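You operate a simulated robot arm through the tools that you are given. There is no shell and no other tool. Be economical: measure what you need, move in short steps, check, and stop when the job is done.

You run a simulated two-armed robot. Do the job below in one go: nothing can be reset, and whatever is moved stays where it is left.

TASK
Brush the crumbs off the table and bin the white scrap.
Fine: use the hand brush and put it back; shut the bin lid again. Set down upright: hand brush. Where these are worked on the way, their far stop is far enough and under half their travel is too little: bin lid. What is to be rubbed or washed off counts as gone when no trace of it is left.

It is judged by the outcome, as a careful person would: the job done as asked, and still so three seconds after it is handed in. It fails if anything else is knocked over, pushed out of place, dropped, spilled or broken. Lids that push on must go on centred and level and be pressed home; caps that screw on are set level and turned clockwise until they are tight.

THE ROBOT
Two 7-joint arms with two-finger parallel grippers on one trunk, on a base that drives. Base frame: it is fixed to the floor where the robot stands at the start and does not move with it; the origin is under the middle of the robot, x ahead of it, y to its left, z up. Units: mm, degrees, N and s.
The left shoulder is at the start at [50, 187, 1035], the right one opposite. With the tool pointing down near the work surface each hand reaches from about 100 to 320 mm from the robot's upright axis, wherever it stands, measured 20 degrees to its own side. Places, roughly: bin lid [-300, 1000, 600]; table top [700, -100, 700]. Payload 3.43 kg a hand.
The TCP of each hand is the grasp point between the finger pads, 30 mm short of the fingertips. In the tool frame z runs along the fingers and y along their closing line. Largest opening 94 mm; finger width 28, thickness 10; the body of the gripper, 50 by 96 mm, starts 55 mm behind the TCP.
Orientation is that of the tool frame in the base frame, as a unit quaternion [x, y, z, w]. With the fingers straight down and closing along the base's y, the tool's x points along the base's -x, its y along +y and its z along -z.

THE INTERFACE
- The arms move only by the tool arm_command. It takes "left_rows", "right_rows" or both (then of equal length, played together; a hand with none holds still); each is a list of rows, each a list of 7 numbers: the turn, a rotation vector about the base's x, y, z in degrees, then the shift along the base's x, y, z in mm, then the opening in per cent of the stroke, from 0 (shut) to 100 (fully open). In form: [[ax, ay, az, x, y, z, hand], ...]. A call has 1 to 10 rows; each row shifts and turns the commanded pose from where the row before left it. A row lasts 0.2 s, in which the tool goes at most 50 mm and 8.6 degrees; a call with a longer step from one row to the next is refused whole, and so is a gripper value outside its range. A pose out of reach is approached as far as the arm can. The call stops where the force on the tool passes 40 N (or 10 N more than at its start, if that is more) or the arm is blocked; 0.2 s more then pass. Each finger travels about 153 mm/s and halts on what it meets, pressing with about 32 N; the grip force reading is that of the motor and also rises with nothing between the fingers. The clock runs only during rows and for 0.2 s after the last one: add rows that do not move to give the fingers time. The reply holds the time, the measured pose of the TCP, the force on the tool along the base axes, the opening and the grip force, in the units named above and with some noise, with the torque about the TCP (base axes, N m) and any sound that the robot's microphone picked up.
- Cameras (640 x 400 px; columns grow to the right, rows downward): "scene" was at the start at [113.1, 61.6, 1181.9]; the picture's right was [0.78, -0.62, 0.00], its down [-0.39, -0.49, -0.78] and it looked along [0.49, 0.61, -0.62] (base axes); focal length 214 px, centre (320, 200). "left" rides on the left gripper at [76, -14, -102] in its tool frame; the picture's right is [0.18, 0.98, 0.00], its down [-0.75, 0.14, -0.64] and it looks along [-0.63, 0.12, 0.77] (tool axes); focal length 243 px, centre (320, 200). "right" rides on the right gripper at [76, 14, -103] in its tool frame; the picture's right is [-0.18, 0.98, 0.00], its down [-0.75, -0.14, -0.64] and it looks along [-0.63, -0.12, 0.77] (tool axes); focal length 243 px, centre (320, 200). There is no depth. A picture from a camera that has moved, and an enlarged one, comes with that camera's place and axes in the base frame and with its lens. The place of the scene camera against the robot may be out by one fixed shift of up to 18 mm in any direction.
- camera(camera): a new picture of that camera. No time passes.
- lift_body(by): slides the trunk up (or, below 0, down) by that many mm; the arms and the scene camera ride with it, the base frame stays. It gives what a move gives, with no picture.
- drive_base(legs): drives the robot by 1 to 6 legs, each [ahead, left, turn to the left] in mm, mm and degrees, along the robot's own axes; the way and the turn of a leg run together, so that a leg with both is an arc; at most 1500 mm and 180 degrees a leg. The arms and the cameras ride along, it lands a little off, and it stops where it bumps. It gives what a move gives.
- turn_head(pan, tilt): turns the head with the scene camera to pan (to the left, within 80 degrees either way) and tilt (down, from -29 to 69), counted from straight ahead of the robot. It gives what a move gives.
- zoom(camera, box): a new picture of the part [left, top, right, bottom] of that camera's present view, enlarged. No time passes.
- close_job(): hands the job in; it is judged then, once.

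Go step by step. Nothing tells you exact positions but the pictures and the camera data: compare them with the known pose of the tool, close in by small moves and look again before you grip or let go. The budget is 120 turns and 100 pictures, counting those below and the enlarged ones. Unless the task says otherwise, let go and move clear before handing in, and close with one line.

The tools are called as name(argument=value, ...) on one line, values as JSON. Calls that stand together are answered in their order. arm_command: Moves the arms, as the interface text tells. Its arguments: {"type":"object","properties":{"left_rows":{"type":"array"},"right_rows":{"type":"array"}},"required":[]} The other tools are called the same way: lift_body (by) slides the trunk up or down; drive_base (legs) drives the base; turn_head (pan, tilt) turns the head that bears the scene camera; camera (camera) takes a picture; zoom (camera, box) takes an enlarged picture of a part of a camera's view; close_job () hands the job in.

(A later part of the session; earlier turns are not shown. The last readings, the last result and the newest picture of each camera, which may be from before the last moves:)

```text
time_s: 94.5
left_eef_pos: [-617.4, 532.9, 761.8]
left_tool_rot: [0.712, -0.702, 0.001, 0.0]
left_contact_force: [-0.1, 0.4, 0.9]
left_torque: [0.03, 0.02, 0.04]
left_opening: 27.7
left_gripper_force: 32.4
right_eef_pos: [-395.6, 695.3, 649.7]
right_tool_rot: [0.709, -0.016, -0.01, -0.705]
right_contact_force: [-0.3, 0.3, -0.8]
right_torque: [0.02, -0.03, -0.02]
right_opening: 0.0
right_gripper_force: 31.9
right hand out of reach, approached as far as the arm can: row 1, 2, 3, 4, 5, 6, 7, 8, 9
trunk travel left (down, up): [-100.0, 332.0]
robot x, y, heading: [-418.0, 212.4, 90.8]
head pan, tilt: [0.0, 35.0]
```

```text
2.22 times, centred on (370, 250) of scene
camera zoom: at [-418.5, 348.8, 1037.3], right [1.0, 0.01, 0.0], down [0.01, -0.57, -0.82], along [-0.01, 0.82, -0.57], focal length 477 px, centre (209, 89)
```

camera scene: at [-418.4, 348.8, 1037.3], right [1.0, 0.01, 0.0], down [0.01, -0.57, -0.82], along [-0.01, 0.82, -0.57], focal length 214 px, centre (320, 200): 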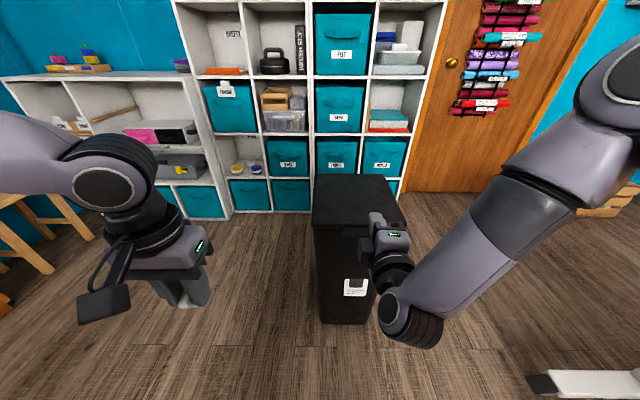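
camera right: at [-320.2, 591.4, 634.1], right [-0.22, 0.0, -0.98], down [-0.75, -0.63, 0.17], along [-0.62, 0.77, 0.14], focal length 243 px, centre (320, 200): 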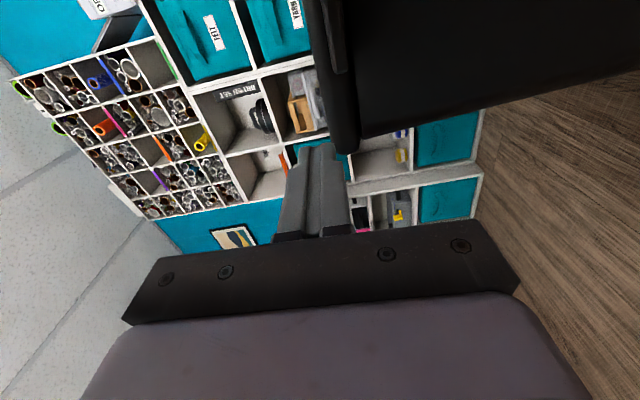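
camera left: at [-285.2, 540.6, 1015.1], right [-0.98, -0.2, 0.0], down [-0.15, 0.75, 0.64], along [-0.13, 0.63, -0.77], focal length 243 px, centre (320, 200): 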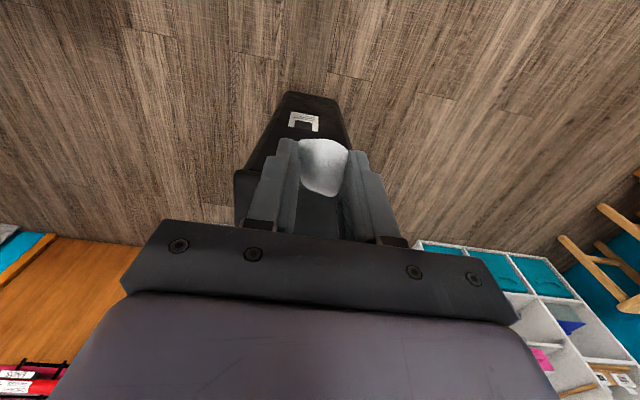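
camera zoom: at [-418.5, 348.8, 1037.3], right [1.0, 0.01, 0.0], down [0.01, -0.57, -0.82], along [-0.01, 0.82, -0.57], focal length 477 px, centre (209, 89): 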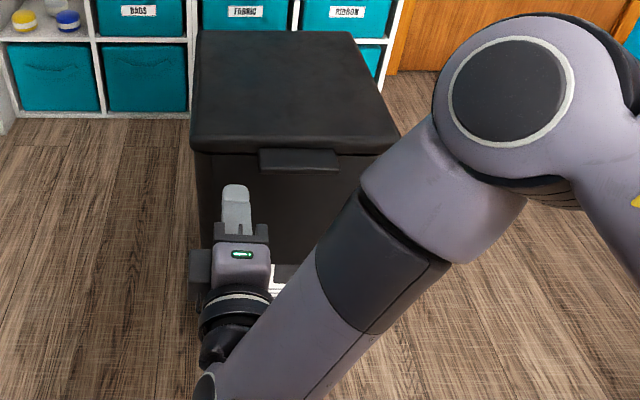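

It ran out of downward reach, so I'll lower the trunk another 95 mm and slide the hand back in line with the tab.

lift_body(by=-95)

arm_command(right_rows=[[0, 0, 0, 10, 0, 4, 0], [0, 0, 0, 10, 0, 4, 0], [0, 0, 0, 10, 0, 4, 0], [0, 0, 0, 10, 0, 4, 0], [0, 0, 0, 10, 0, 4, 0], [0, 0, 0, 10, 0, 4, 0], [0, 0, 0, 10, 0, 4, 0], [0, 0, 0, 10, 0, 4, 0]])

camera(camera="right")

zoom(camera="scene", box=[280, 120, 460, 300])

```text
time_s: 95.8
left_eef_pos: [-617.4, 532.8, 664.9]
left_tool_rot: [0.711, -0.703, 0.0, 0.001]
left_contact_force: [0.2, -0.1, -1.3]
left_torque: [0.03, 0.03, -0.03]
left_opening: 27.6
left_gripper_force: 31.6
right_eef_pos: [-395.3, 694.8, 555.6]
right_tool_rot: [0.709, -0.016, -0.01, -0.704]
right_contact_force: [1.1, -0.2, -0.7]
right_torque: [-0.02, 0.02, -0.04]
right_opening: 0.1
right_gripper_force: 31.4
trunk travel left (down, up): [-5.0, 427.0]
robot x, y, heading: [-420.0, 205.6, 90.7]
head pan, tilt: [0.0, 35.0]
```

```text
time_s: 97.6
left_eef_pos: [-617.1, 533.6, 666.0]
left_tool_rot: [0.712, -0.702, 0.0, 0.001]
left_contact_force: [-1.5, -0.8, -1.1]
left_torque: [0.02, 0.01, -0.01]
left_opening: 27.6
left_gripper_force: 31.9
right_eef_pos: [-344.1, 682.8, 609.4]
right_tool_rot: [0.71, -0.018, -0.009, -0.704]
right_contact_force: [-0.6, 0.3, -0.3]
right_torque: [0.02, -0.02, -0.01]
right_opening: 0.2
right_gripper_force: 32.1
right hand out of reach, approached as far as the arm can: row 2, 3, 4, 5, 6, 7, 8
trunk travel left (down, up): [-5.0, 427.0]
robot x, y, heading: [-415.8, 209.0, 90.9]
head pan, tilt: [0.0, 35.0]
```

```text
40 pictures are left
camera right: at [-268.5, 579.6, 593.5], right [-0.22, -0.01, -0.98], down [-0.76, -0.63, 0.17], along [-0.62, 0.78, 0.13], focal length 243 px, centre (320, 200)
```

right: 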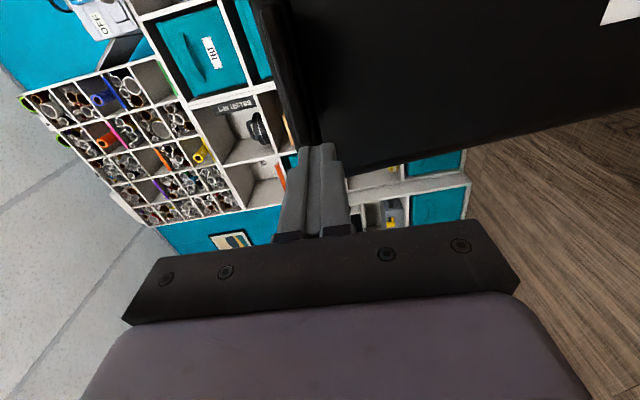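

```text
2.22 times, centred on (370, 210) of scene
camera zoom: at [-418.5, 348.8, 942.3], right [1.0, 0.01, 0.0], down [0.01, -0.57, -0.82], along [-0.01, 0.82, -0.57], focal length 477 px, centre (209, 178)
```

zoom: 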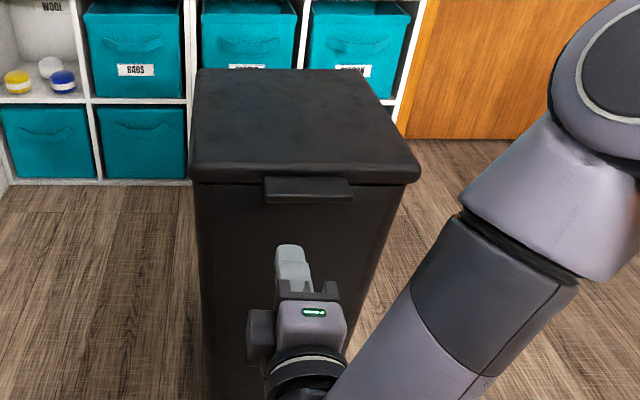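

The hand is below the lid in front of the tab. I'll shift the base 25 mm to the right to centre, and lower the fingers while extending slightly.

drive_base(legs=[[0, -25, 0]])

arm_command(right_rows=[[0, 0, 0, 0, 8, -7, 0], [0, 0, 0, 0, 8, -7, 0], [0, 0, 0, 0, 8, -7, 0], [0, 0, 0, 0, 8, -4, 0], [0, 0, 0, 0, 0, 0, 0]])

camera(camera="right")

```text
time_s: 98.5
left_eef_pos: [-592.5, 534.3, 664.8]
left_tool_rot: [0.712, -0.702, 0.001, 0.0]
left_contact_force: [0.0, 0.0, -0.3]
left_torque: [0.01, 0.02, -0.03]
left_opening: 27.6
left_gripper_force: 32.0
right_eef_pos: [-319.0, 683.8, 609.9]
right_tool_rot: [0.71, -0.017, -0.008, -0.704]
right_contact_force: [0.1, 0.1, 0.7]
right_torque: [-0.03, 0.0, 0.01]
right_opening: 0.1
right_gripper_force: 32.5
trunk travel left (down, up): [-5.0, 427.0]
robot x, y, heading: [-391.2, 211.5, 90.4]
head pan, tilt: [0.0, 35.0]
```

```text
time_s: 99.7
left_eef_pos: [-591.7, 532.8, 665.4]
left_tool_rot: [0.712, -0.702, 0.0, 0.001]
left_contact_force: [0.6, -0.1, -0.2]
left_torque: [0.0, 0.02, 0.01]
left_opening: 27.6
left_gripper_force: 31.9
right_eef_pos: [-335.4, 709.6, 596.8]
right_tool_rot: [0.711, -0.02, -0.007, -0.703]
right_contact_force: [-0.3, 0.6, 0.1]
right_torque: [-0.02, -0.01, 0.05]
right_opening: 0.2
right_gripper_force: 31.7
right hand out of reach, approached as far as the arm can: row 1, 2, 3, 4
trunk travel left (down, up): [-5.0, 427.0]
robot x, y, heading: [-392.0, 207.1, 90.8]
head pan, tilt: [0.0, 35.0]
```

```text
38 pictures are left
camera right: at [-260.8, 605.9, 580.7], right [-0.22, -0.01, -0.98], down [-0.76, -0.63, 0.18], along [-0.61, 0.78, 0.13], focal length 243 px, centre (320, 200)
```

right: 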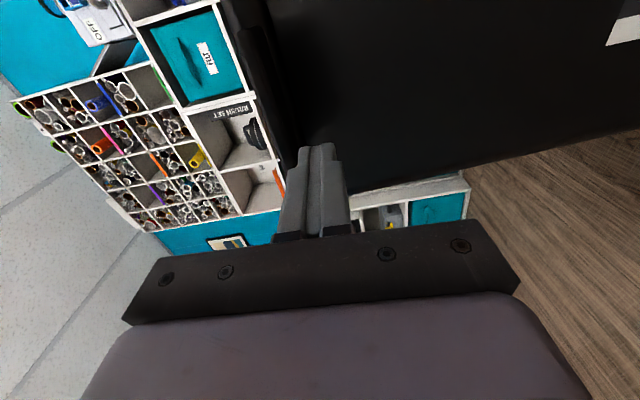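

Tight on reach, but possibly already low enough. I'll zoom in to compare the finger with the tab's underside.

zoom(camera="right", box=[200, 0, 440, 220])

zoom(camera="scene", box=[270, 140, 430, 290])

```text
1.82 times, centred on (320, 110) of right
camera zoom: at [-260.8, 605.9, 580.7], right [-0.22, -0.01, -0.98], down [-0.76, -0.63, 0.18], along [-0.61, 0.78, 0.13], focal length 441 px, centre (320, 364)
```

zoom: 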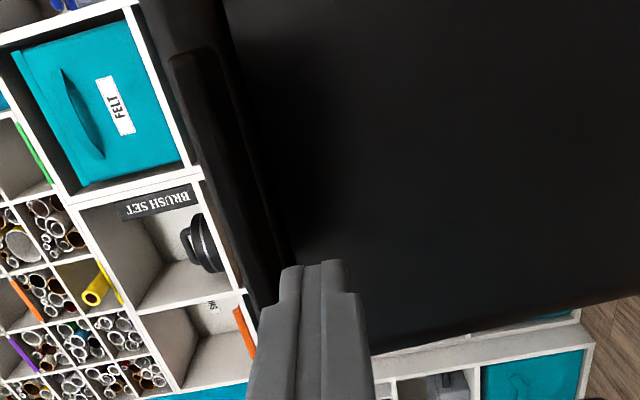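

```text
2.67 times, centred on (350, 215) of scene
camera zoom: at [-393.4, 349.1, 942.3], right [1.0, 0.01, 0.0], down [0.01, -0.57, -0.82], along [-0.01, 0.82, -0.57], focal length 572 px, centre (240, 160)
```

zoom: 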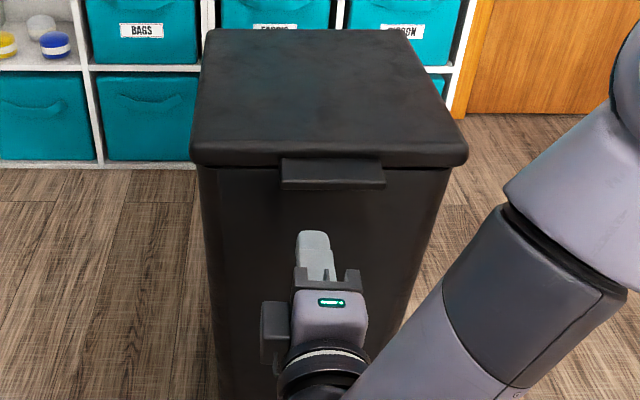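

The finger top (≈607) clears the tab's underside (≈619). I'll drive ahead so the fingertip slides under the tab.

drive_base(legs=[[80, 0, 0]])

zoom(camera="right", box=[200, 0, 440, 220])

zoom(camera="scene", box=[270, 140, 430, 290])

```text
time_s: 100.8
left_eef_pos: [-592.1, 612.4, 665.9]
left_tool_rot: [0.712, -0.702, 0.001, 0.001]
left_contact_force: [0.0, -0.2, -0.3]
left_torque: [0.03, 0.0, 0.03]
left_opening: 27.6
left_gripper_force: 32.2
right_eef_pos: [-336.8, 787.9, 597.1]
right_tool_rot: [0.711, -0.02, -0.007, -0.703]
right_contact_force: [0.5, 0.6, -0.4]
right_torque: [-0.02, 0.0, -0.01]
right_opening: 0.1
right_gripper_force: 32.1
trunk travel left (down, up): [-5.0, 427.0]
robot x, y, heading: [-395.4, 285.5, 90.5]
head pan, tilt: [0.0, 35.0]
```

```text
1.82 times, centred on (320, 110) of right
camera zoom: at [-261.5, 684.0, 580.8], right [-0.22, -0.01, -0.98], down [-0.76, -0.63, 0.18], along [-0.61, 0.78, 0.13], focal length 441 px, centre (320, 364)
```

zoom: 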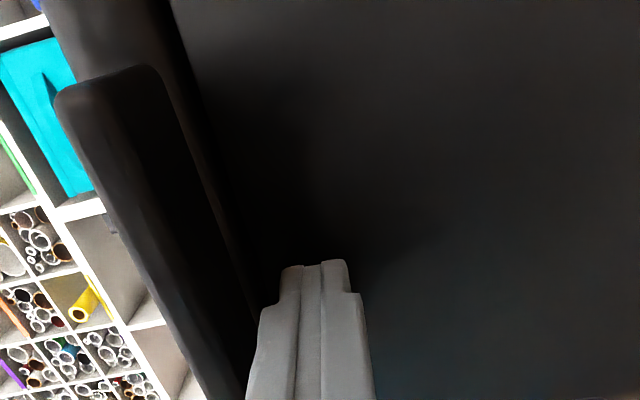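

```text
2.67 times, centred on (350, 215) of scene
camera zoom: at [-394.3, 427.2, 942.3], right [1.0, 0.01, 0.0], down [0.01, -0.57, -0.82], along [-0.01, 0.82, -0.57], focal length 572 px, centre (240, 160)
```

zoom: 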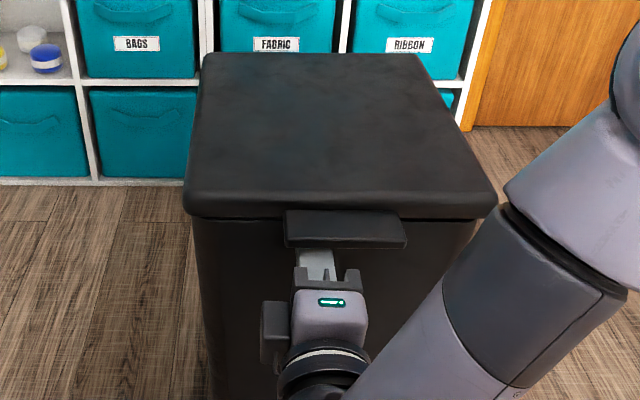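

The fingertip is under the tab. I'll raise the trunk in steps to lift the lid.

lift_body(by=80)

zoom(camera="scene", box=[260, 140, 440, 320])

```text
time_s: 101.9
left_eef_pos: [-593.2, 612.4, 746.3]
left_tool_rot: [0.712, -0.702, 0.0, 0.0]
left_contact_force: [-0.9, 0.2, -0.3]
left_torque: [0.02, -0.04, 0.03]
left_opening: 27.6
left_gripper_force: 32.0
right_eef_pos: [-335.6, 787.9, 677.7]
right_tool_rot: [0.711, -0.02, -0.007, -0.703]
right_contact_force: [-0.4, -0.8, -1.4]
right_torque: [-0.01, 0.0, 0.01]
right_opening: 0.0
right_gripper_force: 31.9
trunk travel left (down, up): [-85.0, 347.0]
robot x, y, heading: [-392.9, 285.0, 91.0]
head pan, tilt: [0.0, 35.0]
```

```text
2.22 times, centred on (350, 230) of scene
camera zoom: at [-394.3, 427.2, 1022.3], right [1.0, 0.01, 0.0], down [0.01, -0.57, -0.82], along [-0.01, 0.82, -0.57], focal length 477 px, centre (253, 133)
```

zoom: 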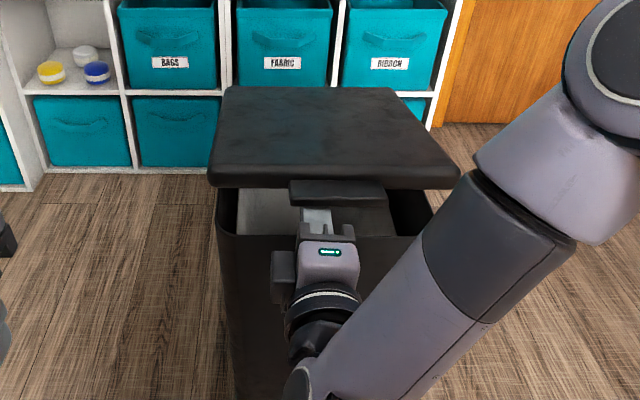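

The lid is rising. I'll move ahead 50, lift 90, and repeat.

drive_base(legs=[[50, 0, 0]])

lift_body(by=100)

camera(camera="scene")

```text
time_s: 102.8
left_eef_pos: [-593.8, 661.1, 746.3]
left_tool_rot: [0.712, -0.702, 0.0, 0.0]
left_contact_force: [0.5, -0.1, -0.2]
left_torque: [-0.02, 0.01, -0.02]
left_opening: 27.7
left_gripper_force: 31.8
right_eef_pos: [-336.4, 837.9, 677.3]
right_tool_rot: [0.711, -0.019, -0.007, -0.703]
right_contact_force: [3.1, -7.2, 0.7]
right_torque: [0.08, 0.02, -0.02]
right_opening: 0.0
right_gripper_force: 32.3
trunk travel left (down, up): [-85.0, 347.0]
robot x, y, heading: [-393.2, 337.1, 90.8]
head pan, tilt: [0.0, 35.0]
```

```text
time_s: 104.2
left_eef_pos: [-593.1, 662.1, 846.0]
left_tool_rot: [0.712, -0.702, -0.001, 0.0]
left_contact_force: [-0.1, 0.1, -0.4]
left_torque: [0.01, -0.01, 0.02]
left_opening: 27.5
left_gripper_force: 31.9
right_eef_pos: [-336.8, 838.1, 778.0]
right_tool_rot: [0.71, -0.019, -0.007, -0.704]
right_contact_force: [0.3, -7.8, 4.0]
right_torque: [0.19, 0.06, 0.04]
right_opening: 0.0
right_gripper_force: 31.7
trunk travel left (down, up): [-185.0, 247.0]
robot x, y, heading: [-391.9, 338.2, 90.4]
head pan, tilt: [0.0, 35.0]
```

```text
32 pictures are left
camera scene: at [-395.0, 476.3, 1122.4], right [1.0, 0.01, 0.0], down [0.01, -0.57, -0.82], along [-0.01, 0.82, -0.57], focal length 214 px, centre (320, 200)
```

scene: 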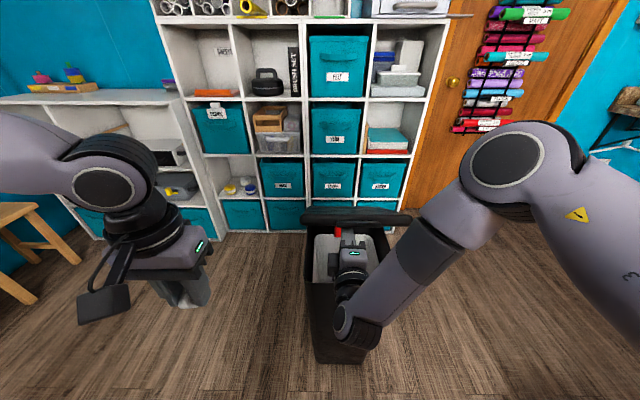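

The lid is at about 30°. I'll go forward then up again, keeping the fingertip well under it.

drive_base(legs=[[50, 0, 0]])

lift_body(by=60)

camera(camera="scene")

```text
time_s: 105.1
left_eef_pos: [-594.0, 709.6, 845.0]
left_tool_rot: [0.712, -0.702, 0.0, 0.0]
left_contact_force: [0.3, -0.2, -0.3]
left_torque: [0.0, -0.02, -0.03]
left_opening: 27.7
left_gripper_force: 32.2
right_eef_pos: [-336.6, 885.9, 776.0]
right_tool_rot: [0.711, -0.02, -0.007, -0.703]
right_contact_force: [0.9, -7.1, 3.6]
right_torque: [0.13, 0.05, 0.05]
right_opening: 0.0
right_gripper_force: 32.2
trunk travel left (down, up): [-185.0, 247.0]
robot x, y, heading: [-394.8, 387.8, 90.8]
head pan, tilt: [0.0, 35.0]
```

```text
time_s: 106.1
left_eef_pos: [-593.9, 710.4, 905.2]
left_tool_rot: [0.712, -0.702, 0.0, 0.0]
left_contact_force: [-1.3, 0.1, -0.7]
left_torque: [-0.01, 0.01, -0.02]
left_opening: 27.8
left_gripper_force: 31.8
right_eef_pos: [-337.2, 886.0, 837.9]
right_tool_rot: [0.71, -0.019, -0.007, -0.704]
right_contact_force: [1.4, -8.1, 7.1]
right_torque: [0.28, 0.06, 0.04]
right_opening: 0.0
right_gripper_force: 32.2
trunk travel left (down, up): [-245.0, 187.0]
robot x, y, heading: [-395.4, 385.6, 90.8]
head pan, tilt: [0.0, 35.0]
```

```text
31 pictures are left
camera scene: at [-395.5, 524.5, 1182.5], right [1.0, 0.01, 0.0], down [0.01, -0.57, -0.82], along [-0.01, 0.82, -0.57], focal length 214 px, centre (320, 200)
```

scene: 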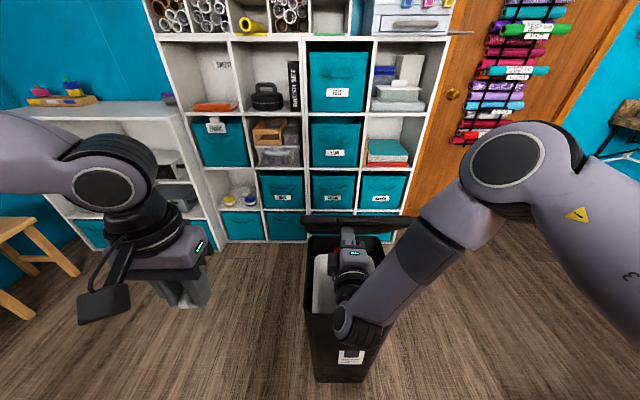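

About 47° now, with light forces. I'll continue with the arm, forward and slightly up.

arm_command(right_rows=[[0, 0, 0, 0, 12, 6, 0], [0, 0, 0, 0, 14, 6, 0], [0, 0, 0, 0, 14, 6, 0], [0, 0, 0, 0, 14, 5, 0], [0, 0, 0, 0, 14, 4, 0], [0, 0, 0, 0, 14, 3, 0], [0, 0, 0, 0, 14, 2, 0], [0, 0, 0, 0, 14, 0, 0], [0, 0, 0, 0, 14, 0, 0], [0, 0, 0, 0, 14, 0, 0]])

camera(camera="scene")

```text
time_s: 108.3
left_eef_pos: [-593.2, 709.9, 905.4]
left_tool_rot: [0.712, -0.702, 0.001, 0.0]
left_contact_force: [-0.5, 0.2, -1.0]
left_torque: [0.01, -0.03, -0.03]
left_opening: 27.5
left_gripper_force: 31.9
right_eef_pos: [-347.4, 1022.4, 874.5]
right_tool_rot: [0.713, -0.021, -0.005, -0.701]
right_contact_force: [-0.6, 0.1, 0.2]
right_torque: [-0.02, 0.05, -0.01]
right_opening: 0.0
right_gripper_force: 32.0
right hand out of reach, approached as far as the arm can: row 7, 9
trunk travel left (down, up): [-245.0, 187.0]
robot x, y, heading: [-396.2, 382.0, 90.7]
head pan, tilt: [0.0, 35.0]
```

```text
30 pictures are left
camera scene: at [-395.5, 525.6, 1182.3], right [1.0, 0.01, 0.0], down [0.01, -0.57, -0.82], along [-0.01, 0.82, -0.57], focal length 214 px, centre (320, 200)
```

scene: 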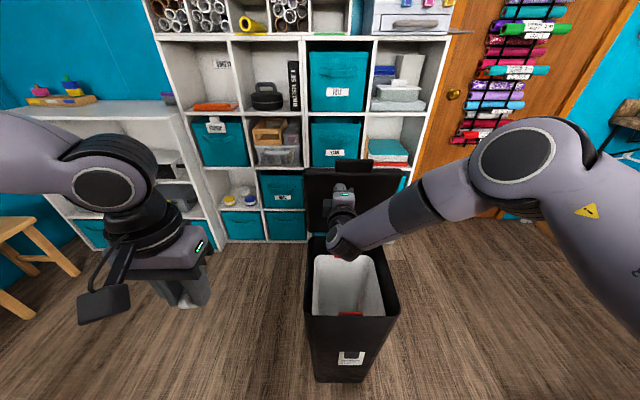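

The lid stands nearly upright, and the force has dropped to zero. I'll push a little further, then ease back and see whether it stays.

drive_base(legs=[[25, 0, 0]])

drive_base(legs=[[-60, 0, 0]])

zoom(camera="scene", box=[260, 140, 440, 390])

```text
time_s: 109.1
left_eef_pos: [-594.0, 735.9, 905.2]
left_tool_rot: [0.712, -0.702, 0.0, 0.001]
left_contact_force: [-0.6, -0.3, 0.3]
left_torque: [-0.02, -0.02, -0.01]
left_opening: 27.5
left_gripper_force: 32.1
right_eef_pos: [-347.2, 1048.0, 875.0]
right_tool_rot: [0.712, -0.021, -0.005, -0.702]
right_contact_force: [0.3, -0.4, 0.0]
right_torque: [0.03, 0.0, 0.03]
right_opening: 0.0
right_gripper_force: 32.6
trunk travel left (down, up): [-245.0, 187.0]
robot x, y, heading: [-396.1, 410.5, 90.6]
head pan, tilt: [0.0, 35.0]
```

```text
time_s: 110.1
left_eef_pos: [-593.8, 675.5, 905.7]
left_tool_rot: [0.712, -0.702, 0.0, 0.0]
left_contact_force: [-0.9, -0.3, 0.4]
left_torque: [0.01, 0.0, 0.01]
left_opening: 27.8
left_gripper_force: 32.2
right_eef_pos: [-345.1, 988.6, 874.7]
right_tool_rot: [0.712, -0.021, -0.005, -0.702]
right_contact_force: [0.3, -0.1, 0.8]
right_torque: [0.02, -0.02, 0.01]
right_opening: 0.0
right_gripper_force: 31.8
trunk travel left (down, up): [-245.0, 187.0]
robot x, y, heading: [-392.5, 351.1, 90.6]
head pan, tilt: [0.0, 35.0]
```

```text
1.60 times, centred on (350, 265) of scene
camera zoom: at [-395.0, 490.6, 1182.4], right [1.0, 0.01, 0.0], down [0.01, -0.57, -0.82], along [-0.01, 0.82, -0.57], focal length 343 px, centre (272, 96)
```

zoom: 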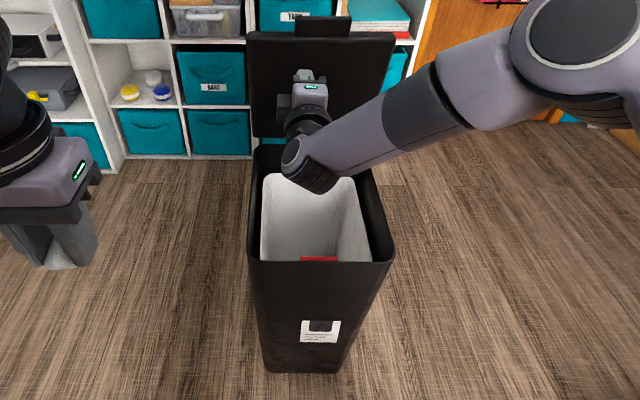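

The lid stays open by itself. I'll shift the base right so the left hand comes in line with the bin and the right arm clears it.

drive_base(legs=[[0, -250, 0], [70, 0, 0]])

arm_command(left_rows=[[0, 0, 0, 0, 15, 0, 0], [0, 0, 0, 0, 18, 0, 0], [0, 0, 0, 0, 18, 0, 0], [0, 0, 0, 0, 18, 0, 0], [0, 0, 0, 0, 18, 0, 0], [0, 0, 0, 0, 18, 0, 0], [0, 0, 0, 0, 18, 0, 0], [0, 0, 0, 0, 18, 0, 0], [0, 0, 0, 0, 18, 0, 0]])

camera(camera="scene")

camera(camera="left")

```text
time_s: 113.5
left_eef_pos: [-340.8, 750.3, 905.9]
left_tool_rot: [0.71, -0.705, 0.0, 0.001]
left_contact_force: [-1.0, -0.3, -0.9]
left_torque: [-0.03, -0.01, -0.03]
left_opening: 27.6
left_gripper_force: 31.9
right_eef_pos: [-93.0, 1062.0, 874.3]
right_tool_rot: [0.712, -0.023, -0.004, -0.701]
right_contact_force: [0.0, -0.7, 0.5]
right_torque: [0.01, -0.03, -0.01]
right_opening: 0.2
right_gripper_force: 31.7
trunk travel left (down, up): [-245.0, 187.0]
robot x, y, heading: [-144.1, 422.6, 90.6]
head pan, tilt: [0.0, 35.0]
```

```text
time_s: 115.5
left_eef_pos: [-341.9, 909.6, 903.8]
left_tool_rot: [0.71, -0.704, 0.0, 0.0]
left_contact_force: [-0.3, -0.4, -0.7]
left_torque: [-0.01, 0.0, -0.01]
left_opening: 27.5
left_gripper_force: 32.1
right_eef_pos: [-91.8, 1060.5, 875.0]
right_tool_rot: [0.712, -0.023, -0.004, -0.702]
right_contact_force: [-0.1, 0.6, -0.1]
right_torque: [-0.01, 0.0, 0.01]
right_opening: 0.1
right_gripper_force: 32.7
trunk travel left (down, up): [-245.0, 187.0]
robot x, y, heading: [-143.3, 422.7, 90.7]
head pan, tilt: [0.0, 35.0]
```

```text
28 pictures are left
camera scene: at [-144.2, 564.1, 1182.3], right [1.0, 0.01, 0.0], down [0.0, -0.57, -0.82], along [-0.01, 0.82, -0.57], focal length 214 px, centre (320, 200)
```

scene: 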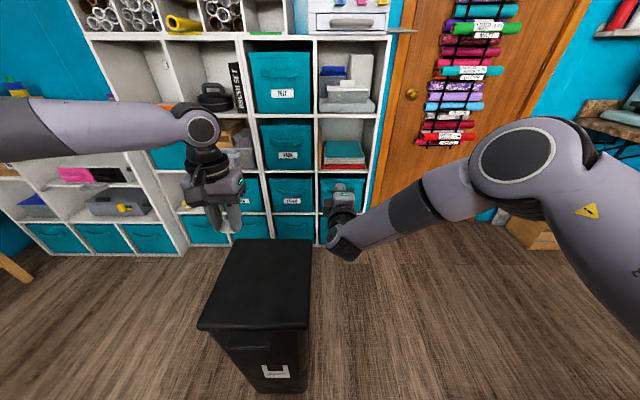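

```text
27 pictures are left
camera left: at [-327.9, 831.5, 1009.2], right [-0.98, -0.19, 0.0], down [-0.15, 0.75, 0.64], along [-0.12, 0.63, -0.77], focal length 243 px, centre (320, 200)
```

left: 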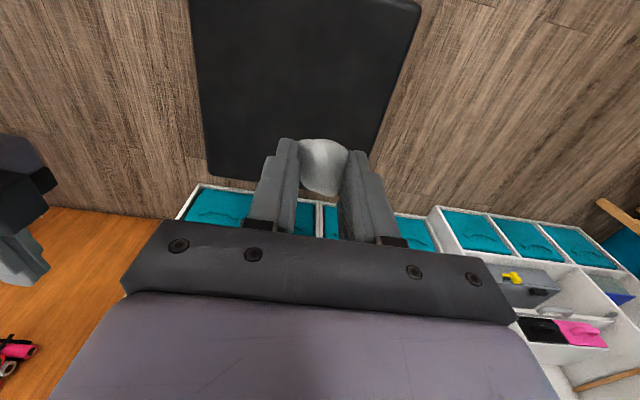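

The lid has closed again, so its open stop must be short of balance and it needs holding. I'll bring both arms back to their hooking poses, re-open it with the right hand, and hold it while the left drops the scrap.

arm_command(left_rows=[[0, 0, 0, 0, -14, 0, 0], [0, 0, 0, 0, -16, 0, 0], [0, 0, 0, 0, -16, 0, 0], [0, 0, 0, 0, -16, 0, 0], [0, 0, 0, 0, -16, 0, 0], [0, 0, 0, 0, -16, 0, 0], [0, 0, 0, 0, -16, 0, 0], [0, 0, 0, 0, -16, 0, 0], [0, 0, 0, 0, -16, 0, 0], [0, 0, 0, 0, -16, 0, 0]], right_rows=[[0, 0, 0, 1, -14, 0, 0], [0, 0, 0, 1, -14, 0, 0], [0, 0, 0, 1, -14, -2, 0], [0, 0, 0, 1, -14, -4, 0], [0, 0, 0, 1, -14, -5, 0], [0, 0, 0, 0, -14, -5, 0], [0, 0, 0, 0, -14, -5, 0], [0, 0, 0, 0, -14, -5, 0], [0, 0, 0, 0, -13, -4, 0], [0, 0, 0, 0, -10, -3, 0]])

drive_base(legs=[[-217, 0, 0], [0, 206, 0]])

lift_body(by=-243)

zoom(camera="scene", box=[240, 140, 420, 290])

```text
time_s: 117.7
left_eef_pos: [-341.2, 750.2, 904.6]
left_tool_rot: [0.71, -0.704, 0.001, 0.0]
left_contact_force: [0.4, 0.2, 0.2]
left_torque: [0.01, 0.05, 0.01]
left_opening: 27.5
left_gripper_force: 32.3
right_eef_pos: [-88.0, 926.1, 841.7]
right_tool_rot: [0.712, -0.024, -0.003, -0.702]
right_contact_force: [0.4, -0.2, -0.2]
right_torque: [0.04, 0.01, 0.0]
right_opening: 0.3
right_gripper_force: 32.1
trunk travel left (down, up): [-245.0, 187.0]
robot x, y, heading: [-141.0, 425.6, 90.5]
head pan, tilt: [0.0, 35.0]
```

```text
time_s: 121.4
left_eef_pos: [-549.1, 530.2, 904.1]
left_tool_rot: [0.711, -0.703, 0.001, 0.001]
left_contact_force: [-0.1, 0.3, -0.2]
left_torque: [0.01, -0.01, -0.01]
left_opening: 27.6
left_gripper_force: 32.2
right_eef_pos: [-294.3, 705.5, 842.2]
right_tool_rot: [0.712, -0.022, -0.004, -0.702]
right_contact_force: [-0.6, 0.0, 0.1]
right_torque: [-0.02, -0.03, -0.01]
right_opening: 0.1
right_gripper_force: 31.7
trunk travel left (down, up): [-245.0, 187.0]
robot x, y, heading: [-351.5, 201.2, 90.5]
head pan, tilt: [0.0, 35.0]
```

```text
time_s: 123.9
left_eef_pos: [-548.5, 530.0, 662.2]
left_tool_rot: [0.711, -0.703, 0.0, 0.0]
left_contact_force: [0.6, 0.0, 0.6]
left_torque: [0.0, 0.03, 0.0]
left_opening: 27.6
left_gripper_force: 31.7
right_eef_pos: [-294.5, 705.8, 599.6]
right_tool_rot: [0.712, -0.021, -0.004, -0.702]
right_contact_force: [0.5, 0.2, -0.3]
right_torque: [-0.02, 0.01, 0.01]
right_opening: 0.0
right_gripper_force: 32.3
trunk travel left (down, up): [-2.0, 430.0]
robot x, y, heading: [-348.1, 199.3, 90.5]
head pan, tilt: [0.0, 35.0]
```

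```text
2.67 times, centred on (330, 215) of scene
camera zoom: at [-351.0, 343.4, 939.4], right [1.0, 0.01, 0.0], down [0.01, -0.57, -0.82], along [-0.01, 0.82, -0.57], focal length 572 px, centre (293, 160)
```

zoom: 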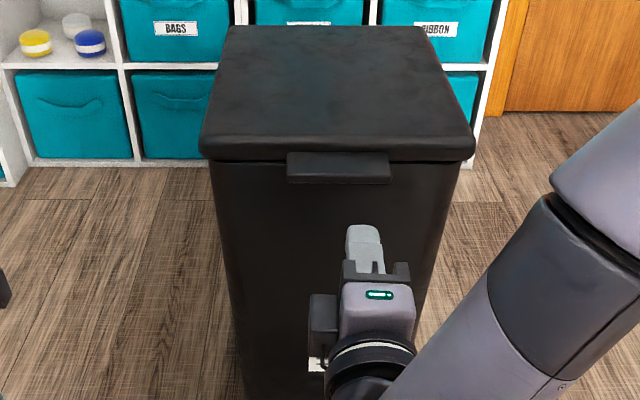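

Same approach, now under the right part of the tab. Drive in and lift in the same steps.

lift_body(by=-2)

drive_base(legs=[[84, 0, 0]])

lift_body(by=80)

zoom(camera="scene", box=[240, 140, 420, 310])

```text
time_s: 124.5
left_eef_pos: [-548.1, 529.8, 659.5]
left_tool_rot: [0.711, -0.704, 0.001, 0.001]
left_contact_force: [-0.4, -0.5, -0.5]
left_torque: [0.01, 0.01, 0.02]
left_opening: 27.6
left_gripper_force: 32.2
right_eef_pos: [-295.4, 706.5, 596.5]
right_tool_rot: [0.712, -0.022, -0.004, -0.702]
right_contact_force: [-0.2, -1.2, -0.1]
right_torque: [0.01, -0.01, -0.02]
right_opening: 0.1
right_gripper_force: 31.9
trunk travel left (down, up): [0.0, 432.0]
robot x, y, heading: [-352.0, 203.6, 90.6]
head pan, tilt: [0.0, 35.0]
```

```text
time_s: 125.5
left_eef_pos: [-548.3, 612.0, 660.7]
left_tool_rot: [0.711, -0.703, 0.001, 0.001]
left_contact_force: [0.4, 0.1, 0.1]
left_torque: [0.01, -0.01, 0.0]
left_opening: 27.6
left_gripper_force: 31.7
right_eef_pos: [-296.2, 786.9, 598.4]
right_tool_rot: [0.711, -0.022, -0.004, -0.702]
right_contact_force: [0.5, -0.6, 0.0]
right_torque: [-0.01, -0.03, -0.01]
right_opening: 0.0
right_gripper_force: 31.8
trunk travel left (down, up): [0.0, 432.0]
robot x, y, heading: [-358.4, 285.7, 90.2]
head pan, tilt: [0.0, 35.0]
```

```text
time_s: 126.7
left_eef_pos: [-550.2, 611.2, 740.0]
left_tool_rot: [0.711, -0.703, 0.001, 0.001]
left_contact_force: [-0.8, -0.3, -0.8]
left_torque: [-0.05, 0.0, -0.04]
left_opening: 27.5
left_gripper_force: 32.1
right_eef_pos: [-295.3, 787.5, 677.6]
right_tool_rot: [0.711, -0.023, -0.004, -0.702]
right_contact_force: [0.3, -0.5, -0.9]
right_torque: [0.0, 0.01, 0.01]
right_opening: 0.0
right_gripper_force: 31.5
trunk travel left (down, up): [-80.0, 352.0]
robot x, y, heading: [-351.5, 284.5, 90.6]
head pan, tilt: [0.0, 35.0]
```

```text
2.35 times, centred on (330, 225) of scene
camera zoom: at [-351.7, 425.1, 1017.3], right [1.0, 0.01, 0.0], down [0.01, -0.57, -0.82], along [-0.01, 0.82, -0.57], focal length 505 px, centre (296, 141)
```

zoom: 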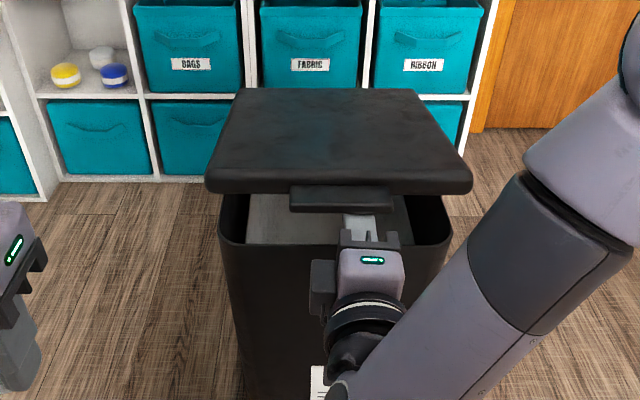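

Lifting again. Same forward and up steps.

drive_base(legs=[[50, 0, 0]])

lift_body(by=100)

drive_base(legs=[[50, 0, 0]])

lift_body(by=60)

camera(camera="scene")

```text
time_s: 127.6
left_eef_pos: [-551.2, 660.3, 740.6]
left_tool_rot: [0.711, -0.703, 0.0, 0.0]
left_contact_force: [-0.1, -0.7, 0.5]
left_torque: [0.03, 0.0, 0.03]
left_opening: 27.8
left_gripper_force: 31.8
right_eef_pos: [-296.4, 835.4, 677.7]
right_tool_rot: [0.712, -0.022, -0.003, -0.702]
right_contact_force: [3.5, -7.3, -0.3]
right_torque: [0.09, 0.06, -0.03]
right_opening: 0.1
right_gripper_force: 32.6
trunk travel left (down, up): [-80.0, 352.0]
robot x, y, heading: [-352.3, 332.9, 90.7]
head pan, tilt: [0.0, 35.0]
```

```text
time_s: 128.9
left_eef_pos: [-550.2, 659.6, 839.9]
left_tool_rot: [0.711, -0.703, 0.0, 0.0]
left_contact_force: [0.2, 0.2, 0.0]
left_torque: [-0.03, 0.02, 0.04]
left_opening: 27.7
left_gripper_force: 31.9
right_eef_pos: [-296.1, 835.5, 778.1]
right_tool_rot: [0.711, -0.022, -0.004, -0.703]
right_contact_force: [0.7, -8.1, 3.9]
right_torque: [0.19, 0.02, 0.09]
right_opening: 0.0
right_gripper_force: 31.8
trunk travel left (down, up): [-180.0, 252.0]
robot x, y, heading: [-351.5, 329.8, 90.5]
head pan, tilt: [0.0, 35.0]
```

```text
time_s: 129.9
left_eef_pos: [-549.7, 709.8, 840.6]
left_tool_rot: [0.711, -0.703, 0.0, -0.001]
left_contact_force: [0.3, 0.2, -0.7]
left_torque: [0.01, -0.01, 0.03]
left_opening: 27.5
left_gripper_force: 31.6
right_eef_pos: [-296.1, 885.1, 777.5]
right_tool_rot: [0.712, -0.022, -0.003, -0.702]
right_contact_force: [1.8, -7.4, 3.7]
right_torque: [0.15, 0.08, 0.01]
right_opening: 0.0
right_gripper_force: 31.9
trunk travel left (down, up): [-180.0, 252.0]
robot x, y, heading: [-355.6, 381.2, 90.4]
head pan, tilt: [0.0, 35.0]
```

```text
time_s: 130.9
left_eef_pos: [-549.9, 707.4, 900.9]
left_tool_rot: [0.71, -0.704, 0.0, 0.0]
left_contact_force: [-0.5, -0.2, 0.9]
left_torque: [0.01, -0.02, -0.01]
left_opening: 27.7
left_gripper_force: 32.3
right_eef_pos: [-296.8, 884.3, 837.7]
right_tool_rot: [0.711, -0.023, -0.004, -0.702]
right_contact_force: [1.4, -8.7, 8.4]
right_torque: [0.31, 0.12, 0.05]
right_opening: 0.1
right_gripper_force: 31.8
trunk travel left (down, up): [-240.0, 192.0]
robot x, y, heading: [-350.8, 383.2, 90.6]
head pan, tilt: [0.0, 35.0]
```

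```text
24 pictures are left
camera scene: at [-352.7, 521.7, 1177.5], right [1.0, 0.01, 0.0], down [0.01, -0.57, -0.82], along [-0.01, 0.82, -0.57], focal length 214 px, centre (320, 200)
```

scene: 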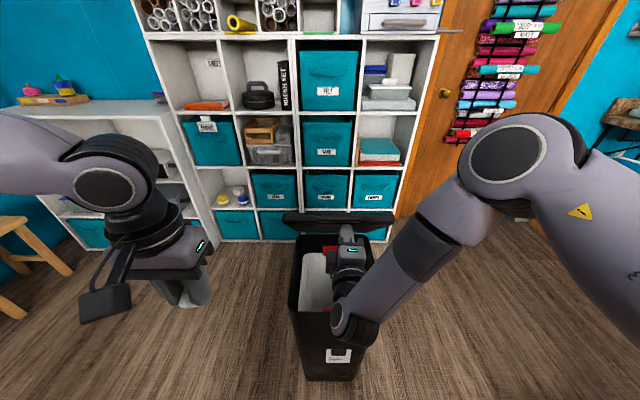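

Now the arm push, in smaller portions, to find where the lid stops.

arm_command(right_rows=[[0, 0, 0, 0, 12, 6, 0], [0, 0, 0, 0, 14, 6, 0], [0, 0, 0, 0, 14, 6, 0], [0, 0, 0, 0, 14, 5, 0], [0, 0, 0, 0, 14, 4, 0]])

arm_command(right_rows=[[0, 0, 0, 0, 10, 3, 0], [0, 0, 0, 0, 10, 2, 0], [0, 0, 0, 0, 10, 0, 0], [0, 0, 0, 0, 10, 0, 0]])

zoom(camera="scene", box=[240, 140, 420, 390])

```text
time_s: 132.1
left_eef_pos: [-550.5, 708.1, 900.1]
left_tool_rot: [0.711, -0.703, 0.001, 0.0]
left_contact_force: [0.8, 0.4, -0.4]
left_torque: [0.0, -0.03, -0.01]
left_opening: 27.5
left_gripper_force: 31.6
right_eef_pos: [-297.1, 953.1, 863.4]
right_tool_rot: [0.712, -0.022, -0.004, -0.701]
right_contact_force: [0.6, -0.8, -0.1]
right_torque: [-0.03, 0.0, 0.03]
right_opening: 0.0
right_gripper_force: 31.5
trunk travel left (down, up): [-240.0, 192.0]
robot x, y, heading: [-350.7, 381.2, 90.3]
head pan, tilt: [0.0, 35.0]
```

```text
time_s: 133.1
left_eef_pos: [-550.2, 708.7, 900.4]
left_tool_rot: [0.711, -0.703, 0.001, 0.0]
left_contact_force: [-0.2, 0.6, 0.0]
left_torque: [-0.01, -0.04, 0.0]
left_opening: 27.5
left_gripper_force: 31.5
right_eef_pos: [-297.4, 993.2, 869.2]
right_tool_rot: [0.713, -0.022, -0.003, -0.701]
right_contact_force: [-0.1, 0.5, -0.2]
right_torque: [0.0, 0.0, 0.0]
right_opening: 0.0
right_gripper_force: 31.8
trunk travel left (down, up): [-240.0, 192.0]
robot x, y, heading: [-349.8, 385.0, 90.6]
head pan, tilt: [0.0, 35.0]
```

```text
1.60 times, centred on (330, 265) of scene
camera zoom: at [-352.7, 522.8, 1177.3], right [1.0, 0.01, 0.0], down [0.01, -0.57, -0.82], along [-0.01, 0.82, -0.57], focal length 343 px, centre (304, 96)
```

zoom: 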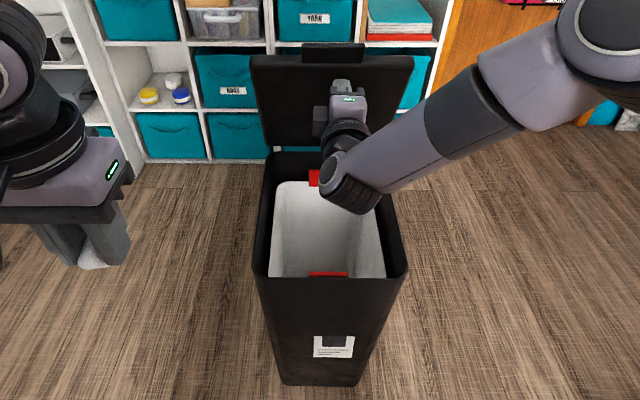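

The lid swings to its stop and stands; I'll keep the right finger in front of it as a guard. I'll move that hand sideways to make room, then bring the left hand in over the bin's left part.

arm_command(right_rows=[[0, 0, 0, 8, 0, 0, 0], [0, 0, 0, 10, 0, 0, 0], [0, 0, 0, 10, 0, 0, 0], [0, 0, 0, 10, 0, 0, 0], [0, 0, 0, 8, 0, 0, 0]], left_rows=[[0, 0, 0, 10, 12, 0, 0], [0, 0, 0, 12, 14, 0, 0], [0, 0, 0, 12, 14, 0, 0], [0, 0, 0, 12, 14, 0, 0], [0, 0, 0, 12, 14, 0, 0]])

camera(camera="scene")

```text
time_s: 134.3
left_eef_pos: [-493.4, 776.6, 900.1]
left_tool_rot: [0.712, -0.703, 0.001, 0.001]
left_contact_force: [-0.5, -0.6, 0.5]
left_torque: [0.0, -0.03, 0.01]
left_opening: 27.7
left_gripper_force: 32.4
right_eef_pos: [-277.0, 986.5, 887.0]
right_tool_rot: [0.713, -0.025, -0.002, -0.7]
right_contact_force: [-0.4, -0.1, -0.1]
right_torque: [-0.01, -0.04, 0.0]
right_opening: 0.0
right_gripper_force: 31.9
right hand out of reach, approached as far as the arm can: row 2, 3, 4, 5
trunk travel left (down, up): [-240.0, 192.0]
robot x, y, heading: [-349.9, 380.2, 90.4]
head pan, tilt: [0.0, 35.0]
```

```text
22 pictures are left
camera scene: at [-352.7, 522.9, 1177.3], right [1.0, 0.01, 0.0], down [0.01, -0.57, -0.82], along [-0.01, 0.82, -0.57], focal length 214 px, centre (320, 200)
```

scene: 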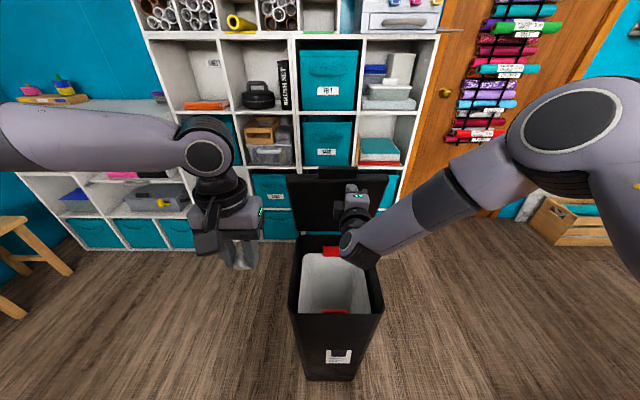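

There's plenty of room now. The left hand continues over the bin.

arm_command(left_rows=[[0, 0, 0, 12, 12, 0, 0], [0, 0, 0, 14, 14, 0, 0], [0, 0, 0, 14, 14, 0, 0], [0, 0, 0, 14, 14, 0, 0], [0, 0, 0, 14, 14, 0, 0], [0, 0, 0, 14, 14, 0, 0], [0, 0, 0, 14, 12, 0, 0], [0, 0, 0, 12, 10, 0, 0]])

camera(camera="scene")

camera(camera="left")

```text
time_s: 136.1
left_eef_pos: [-499.7, 803.0, 908.5]
left_tool_rot: [0.711, -0.703, 0.001, -0.001]
left_contact_force: [-0.3, 0.0, 0.2]
left_torque: [0.0, 0.01, 0.01]
left_opening: 27.9
left_gripper_force: 32.3
left hand out of reach, approached as far as the arm can: row 1, 2, 3, 4, 5, 6, 7, 8
right_eef_pos: [-278.1, 987.5, 888.1]
right_tool_rot: [0.713, -0.025, -0.001, -0.701]
right_contact_force: [-0.3, -0.6, -0.4]
right_torque: [0.02, 0.01, 0.04]
right_opening: 0.0
right_gripper_force: 32.1
trunk travel left (down, up): [-240.0, 192.0]
robot x, y, heading: [-353.6, 380.6, 90.6]
head pan, tilt: [0.0, 35.0]
```

```text
21 pictures are left
camera scene: at [-352.7, 522.8, 1177.3], right [1.0, 0.01, 0.0], down [0.01, -0.57, -0.82], along [-0.01, 0.82, -0.57], focal length 214 px, centre (320, 200)
```

scene: 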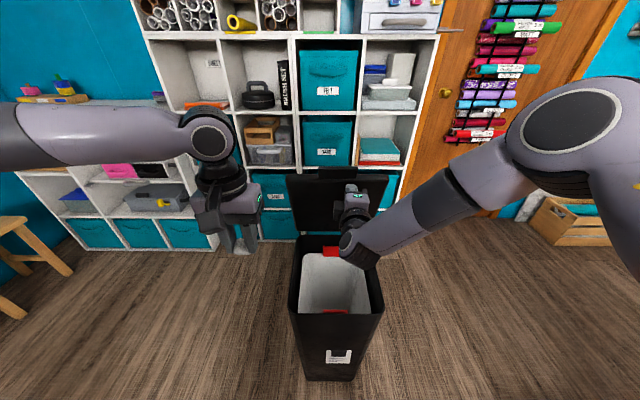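

```text
20 pictures are left
camera left: at [-485.9, 726.3, 1011.7], right [-0.98, -0.2, 0.0], down [-0.15, 0.75, 0.64], along [-0.12, 0.63, -0.77], focal length 243 px, centre (320, 200)
```

left: 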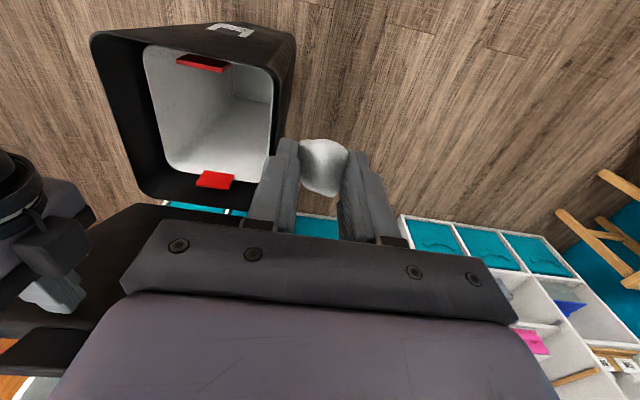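

The left arm can't reach inward that far. I'll slide the right guarding finger 100 mm left along the lid, then shift the base 100 mm right so the finger ends where it was and the left hand is over the bin.

arm_command(right_rows=[[0, 0, 0, -8, 0, 0, 0], [0, 0, 0, -10, 1, 0, 0], [0, 0, 0, -10, 1, 0, 0], [0, 0, 0, -11, 1, -2, 0], [0, 0, 0, -11, 1, -2, 0], [0, 0, 0, -11, 1, -2, 0], [0, 0, 0, -11, 1, -2, 0], [0, 0, 0, -11, 0, -2, 0], [0, 0, 0, -10, 0, 0, 0], [0, 0, 0, -8, 0, 0, 0]])

drive_base(legs=[[0, -100, 0]])

camera(camera="scene")

```text
time_s: 138.3
left_eef_pos: [-500.1, 802.2, 907.4]
left_tool_rot: [0.711, -0.703, 0.0, 0.0]
left_contact_force: [0.4, -0.4, -0.5]
left_torque: [0.02, -0.03, 0.01]
left_opening: 27.4
left_gripper_force: 31.9
right_eef_pos: [-379.6, 992.8, 877.1]
right_tool_rot: [0.712, -0.021, -0.002, -0.701]
right_contact_force: [-0.3, -0.1, -0.1]
right_torque: [0.02, 0.0, 0.01]
right_opening: 0.0
right_gripper_force: 32.0
trunk travel left (down, up): [-240.0, 192.0]
robot x, y, heading: [-350.8, 383.5, 90.7]
head pan, tilt: [0.0, 35.0]
```

```text
time_s: 139.8
left_eef_pos: [-401.0, 803.9, 906.7]
left_tool_rot: [0.71, -0.705, 0.001, 0.0]
left_contact_force: [0.1, 0.9, -0.5]
left_torque: [0.01, 0.0, 0.03]
left_opening: 27.6
left_gripper_force: 32.1
right_eef_pos: [-279.4, 993.7, 875.9]
right_tool_rot: [0.712, -0.023, -0.002, -0.702]
right_contact_force: [-0.1, -0.2, 0.0]
right_torque: [-0.01, 0.03, -0.03]
right_opening: 0.2
right_gripper_force: 31.9
trunk travel left (down, up): [-240.0, 192.0]
robot x, y, heading: [-253.8, 387.7, 90.6]
head pan, tilt: [0.0, 35.0]
```

```text
19 pictures are left
camera scene: at [-254.6, 523.6, 1177.3], right [1.0, 0.01, 0.0], down [0.0, -0.57, -0.82], along [-0.01, 0.82, -0.57], focal length 214 px, centre (320, 200)
```

scene: 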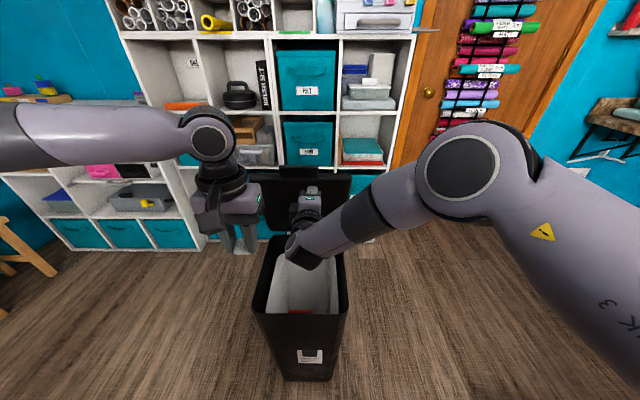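

The lid is still open. The left hand goes forward and down with a forward tilt to gain reach.

arm_command(left_rows=[[6, 0, 0, 1, 10, -4, 0], [6, 0, 0, 1, 13, -6, 0], [6, 0, 0, 2, 14, -8, 0], [6, 0, 0, 2, 14, -10, 0], [6, 0, 0, 2, 14, -10, 0], [6, 0, 0, 2, 14, -10, 0], [0, 0, 0, 2, 12, -12, 0], [0, 0, 0, 0, 5, -12, 0], [0, 0, 0, 0, 0, -12, 0]])

camera(camera="left")

camera(camera="scene")

```text
time_s: 141.8
left_eef_pos: [-420.3, 888.7, 837.5]
left_tool_rot: [0.675, -0.67, -0.217, -0.221]
left_contact_force: [0.1, -0.5, -0.9]
left_torque: [0.02, 0.03, -0.01]
left_opening: 27.4
left_gripper_force: 32.1
left hand out of reach, approached as far as the arm can: row 5, 6, 7, 8, 9
right_eef_pos: [-280.6, 994.7, 877.2]
right_tool_rot: [0.711, -0.023, -0.004, -0.702]
right_contact_force: [-1.6, 0.2, -0.5]
right_torque: [0.01, 0.02, 0.01]
right_opening: 0.0
right_gripper_force: 31.8
trunk travel left (down, up): [-240.0, 192.0]
robot x, y, heading: [-256.2, 384.3, 90.5]
head pan, tilt: [0.0, 35.0]
```

```text
18 pictures are left
camera left: at [-406.8, 765.2, 876.9], right [-0.98, -0.15, -0.12], down [-0.15, 0.23, 0.96], along [-0.12, 0.96, -0.25], focal length 243 px, centre (320, 200)
```

left: 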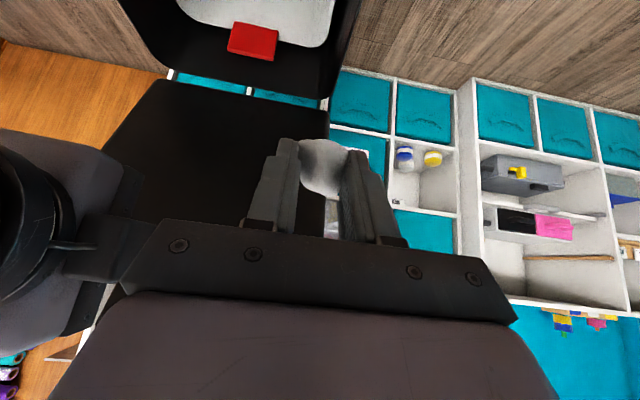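

```text
17 pictures are left
camera scene: at [-254.7, 523.6, 1177.3], right [1.0, 0.01, 0.0], down [0.0, -0.57, -0.82], along [-0.01, 0.82, -0.57], focal length 214 px, centre (320, 200)
```

scene: 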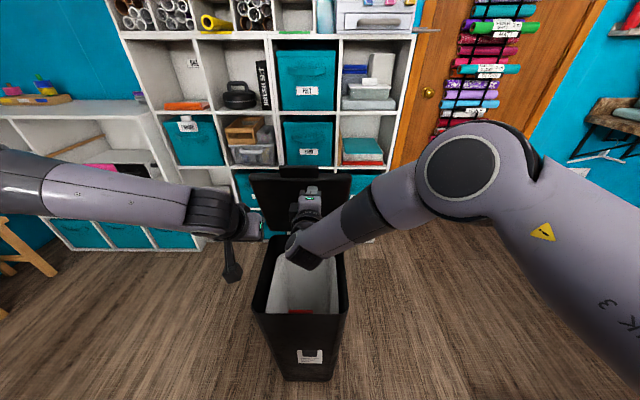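

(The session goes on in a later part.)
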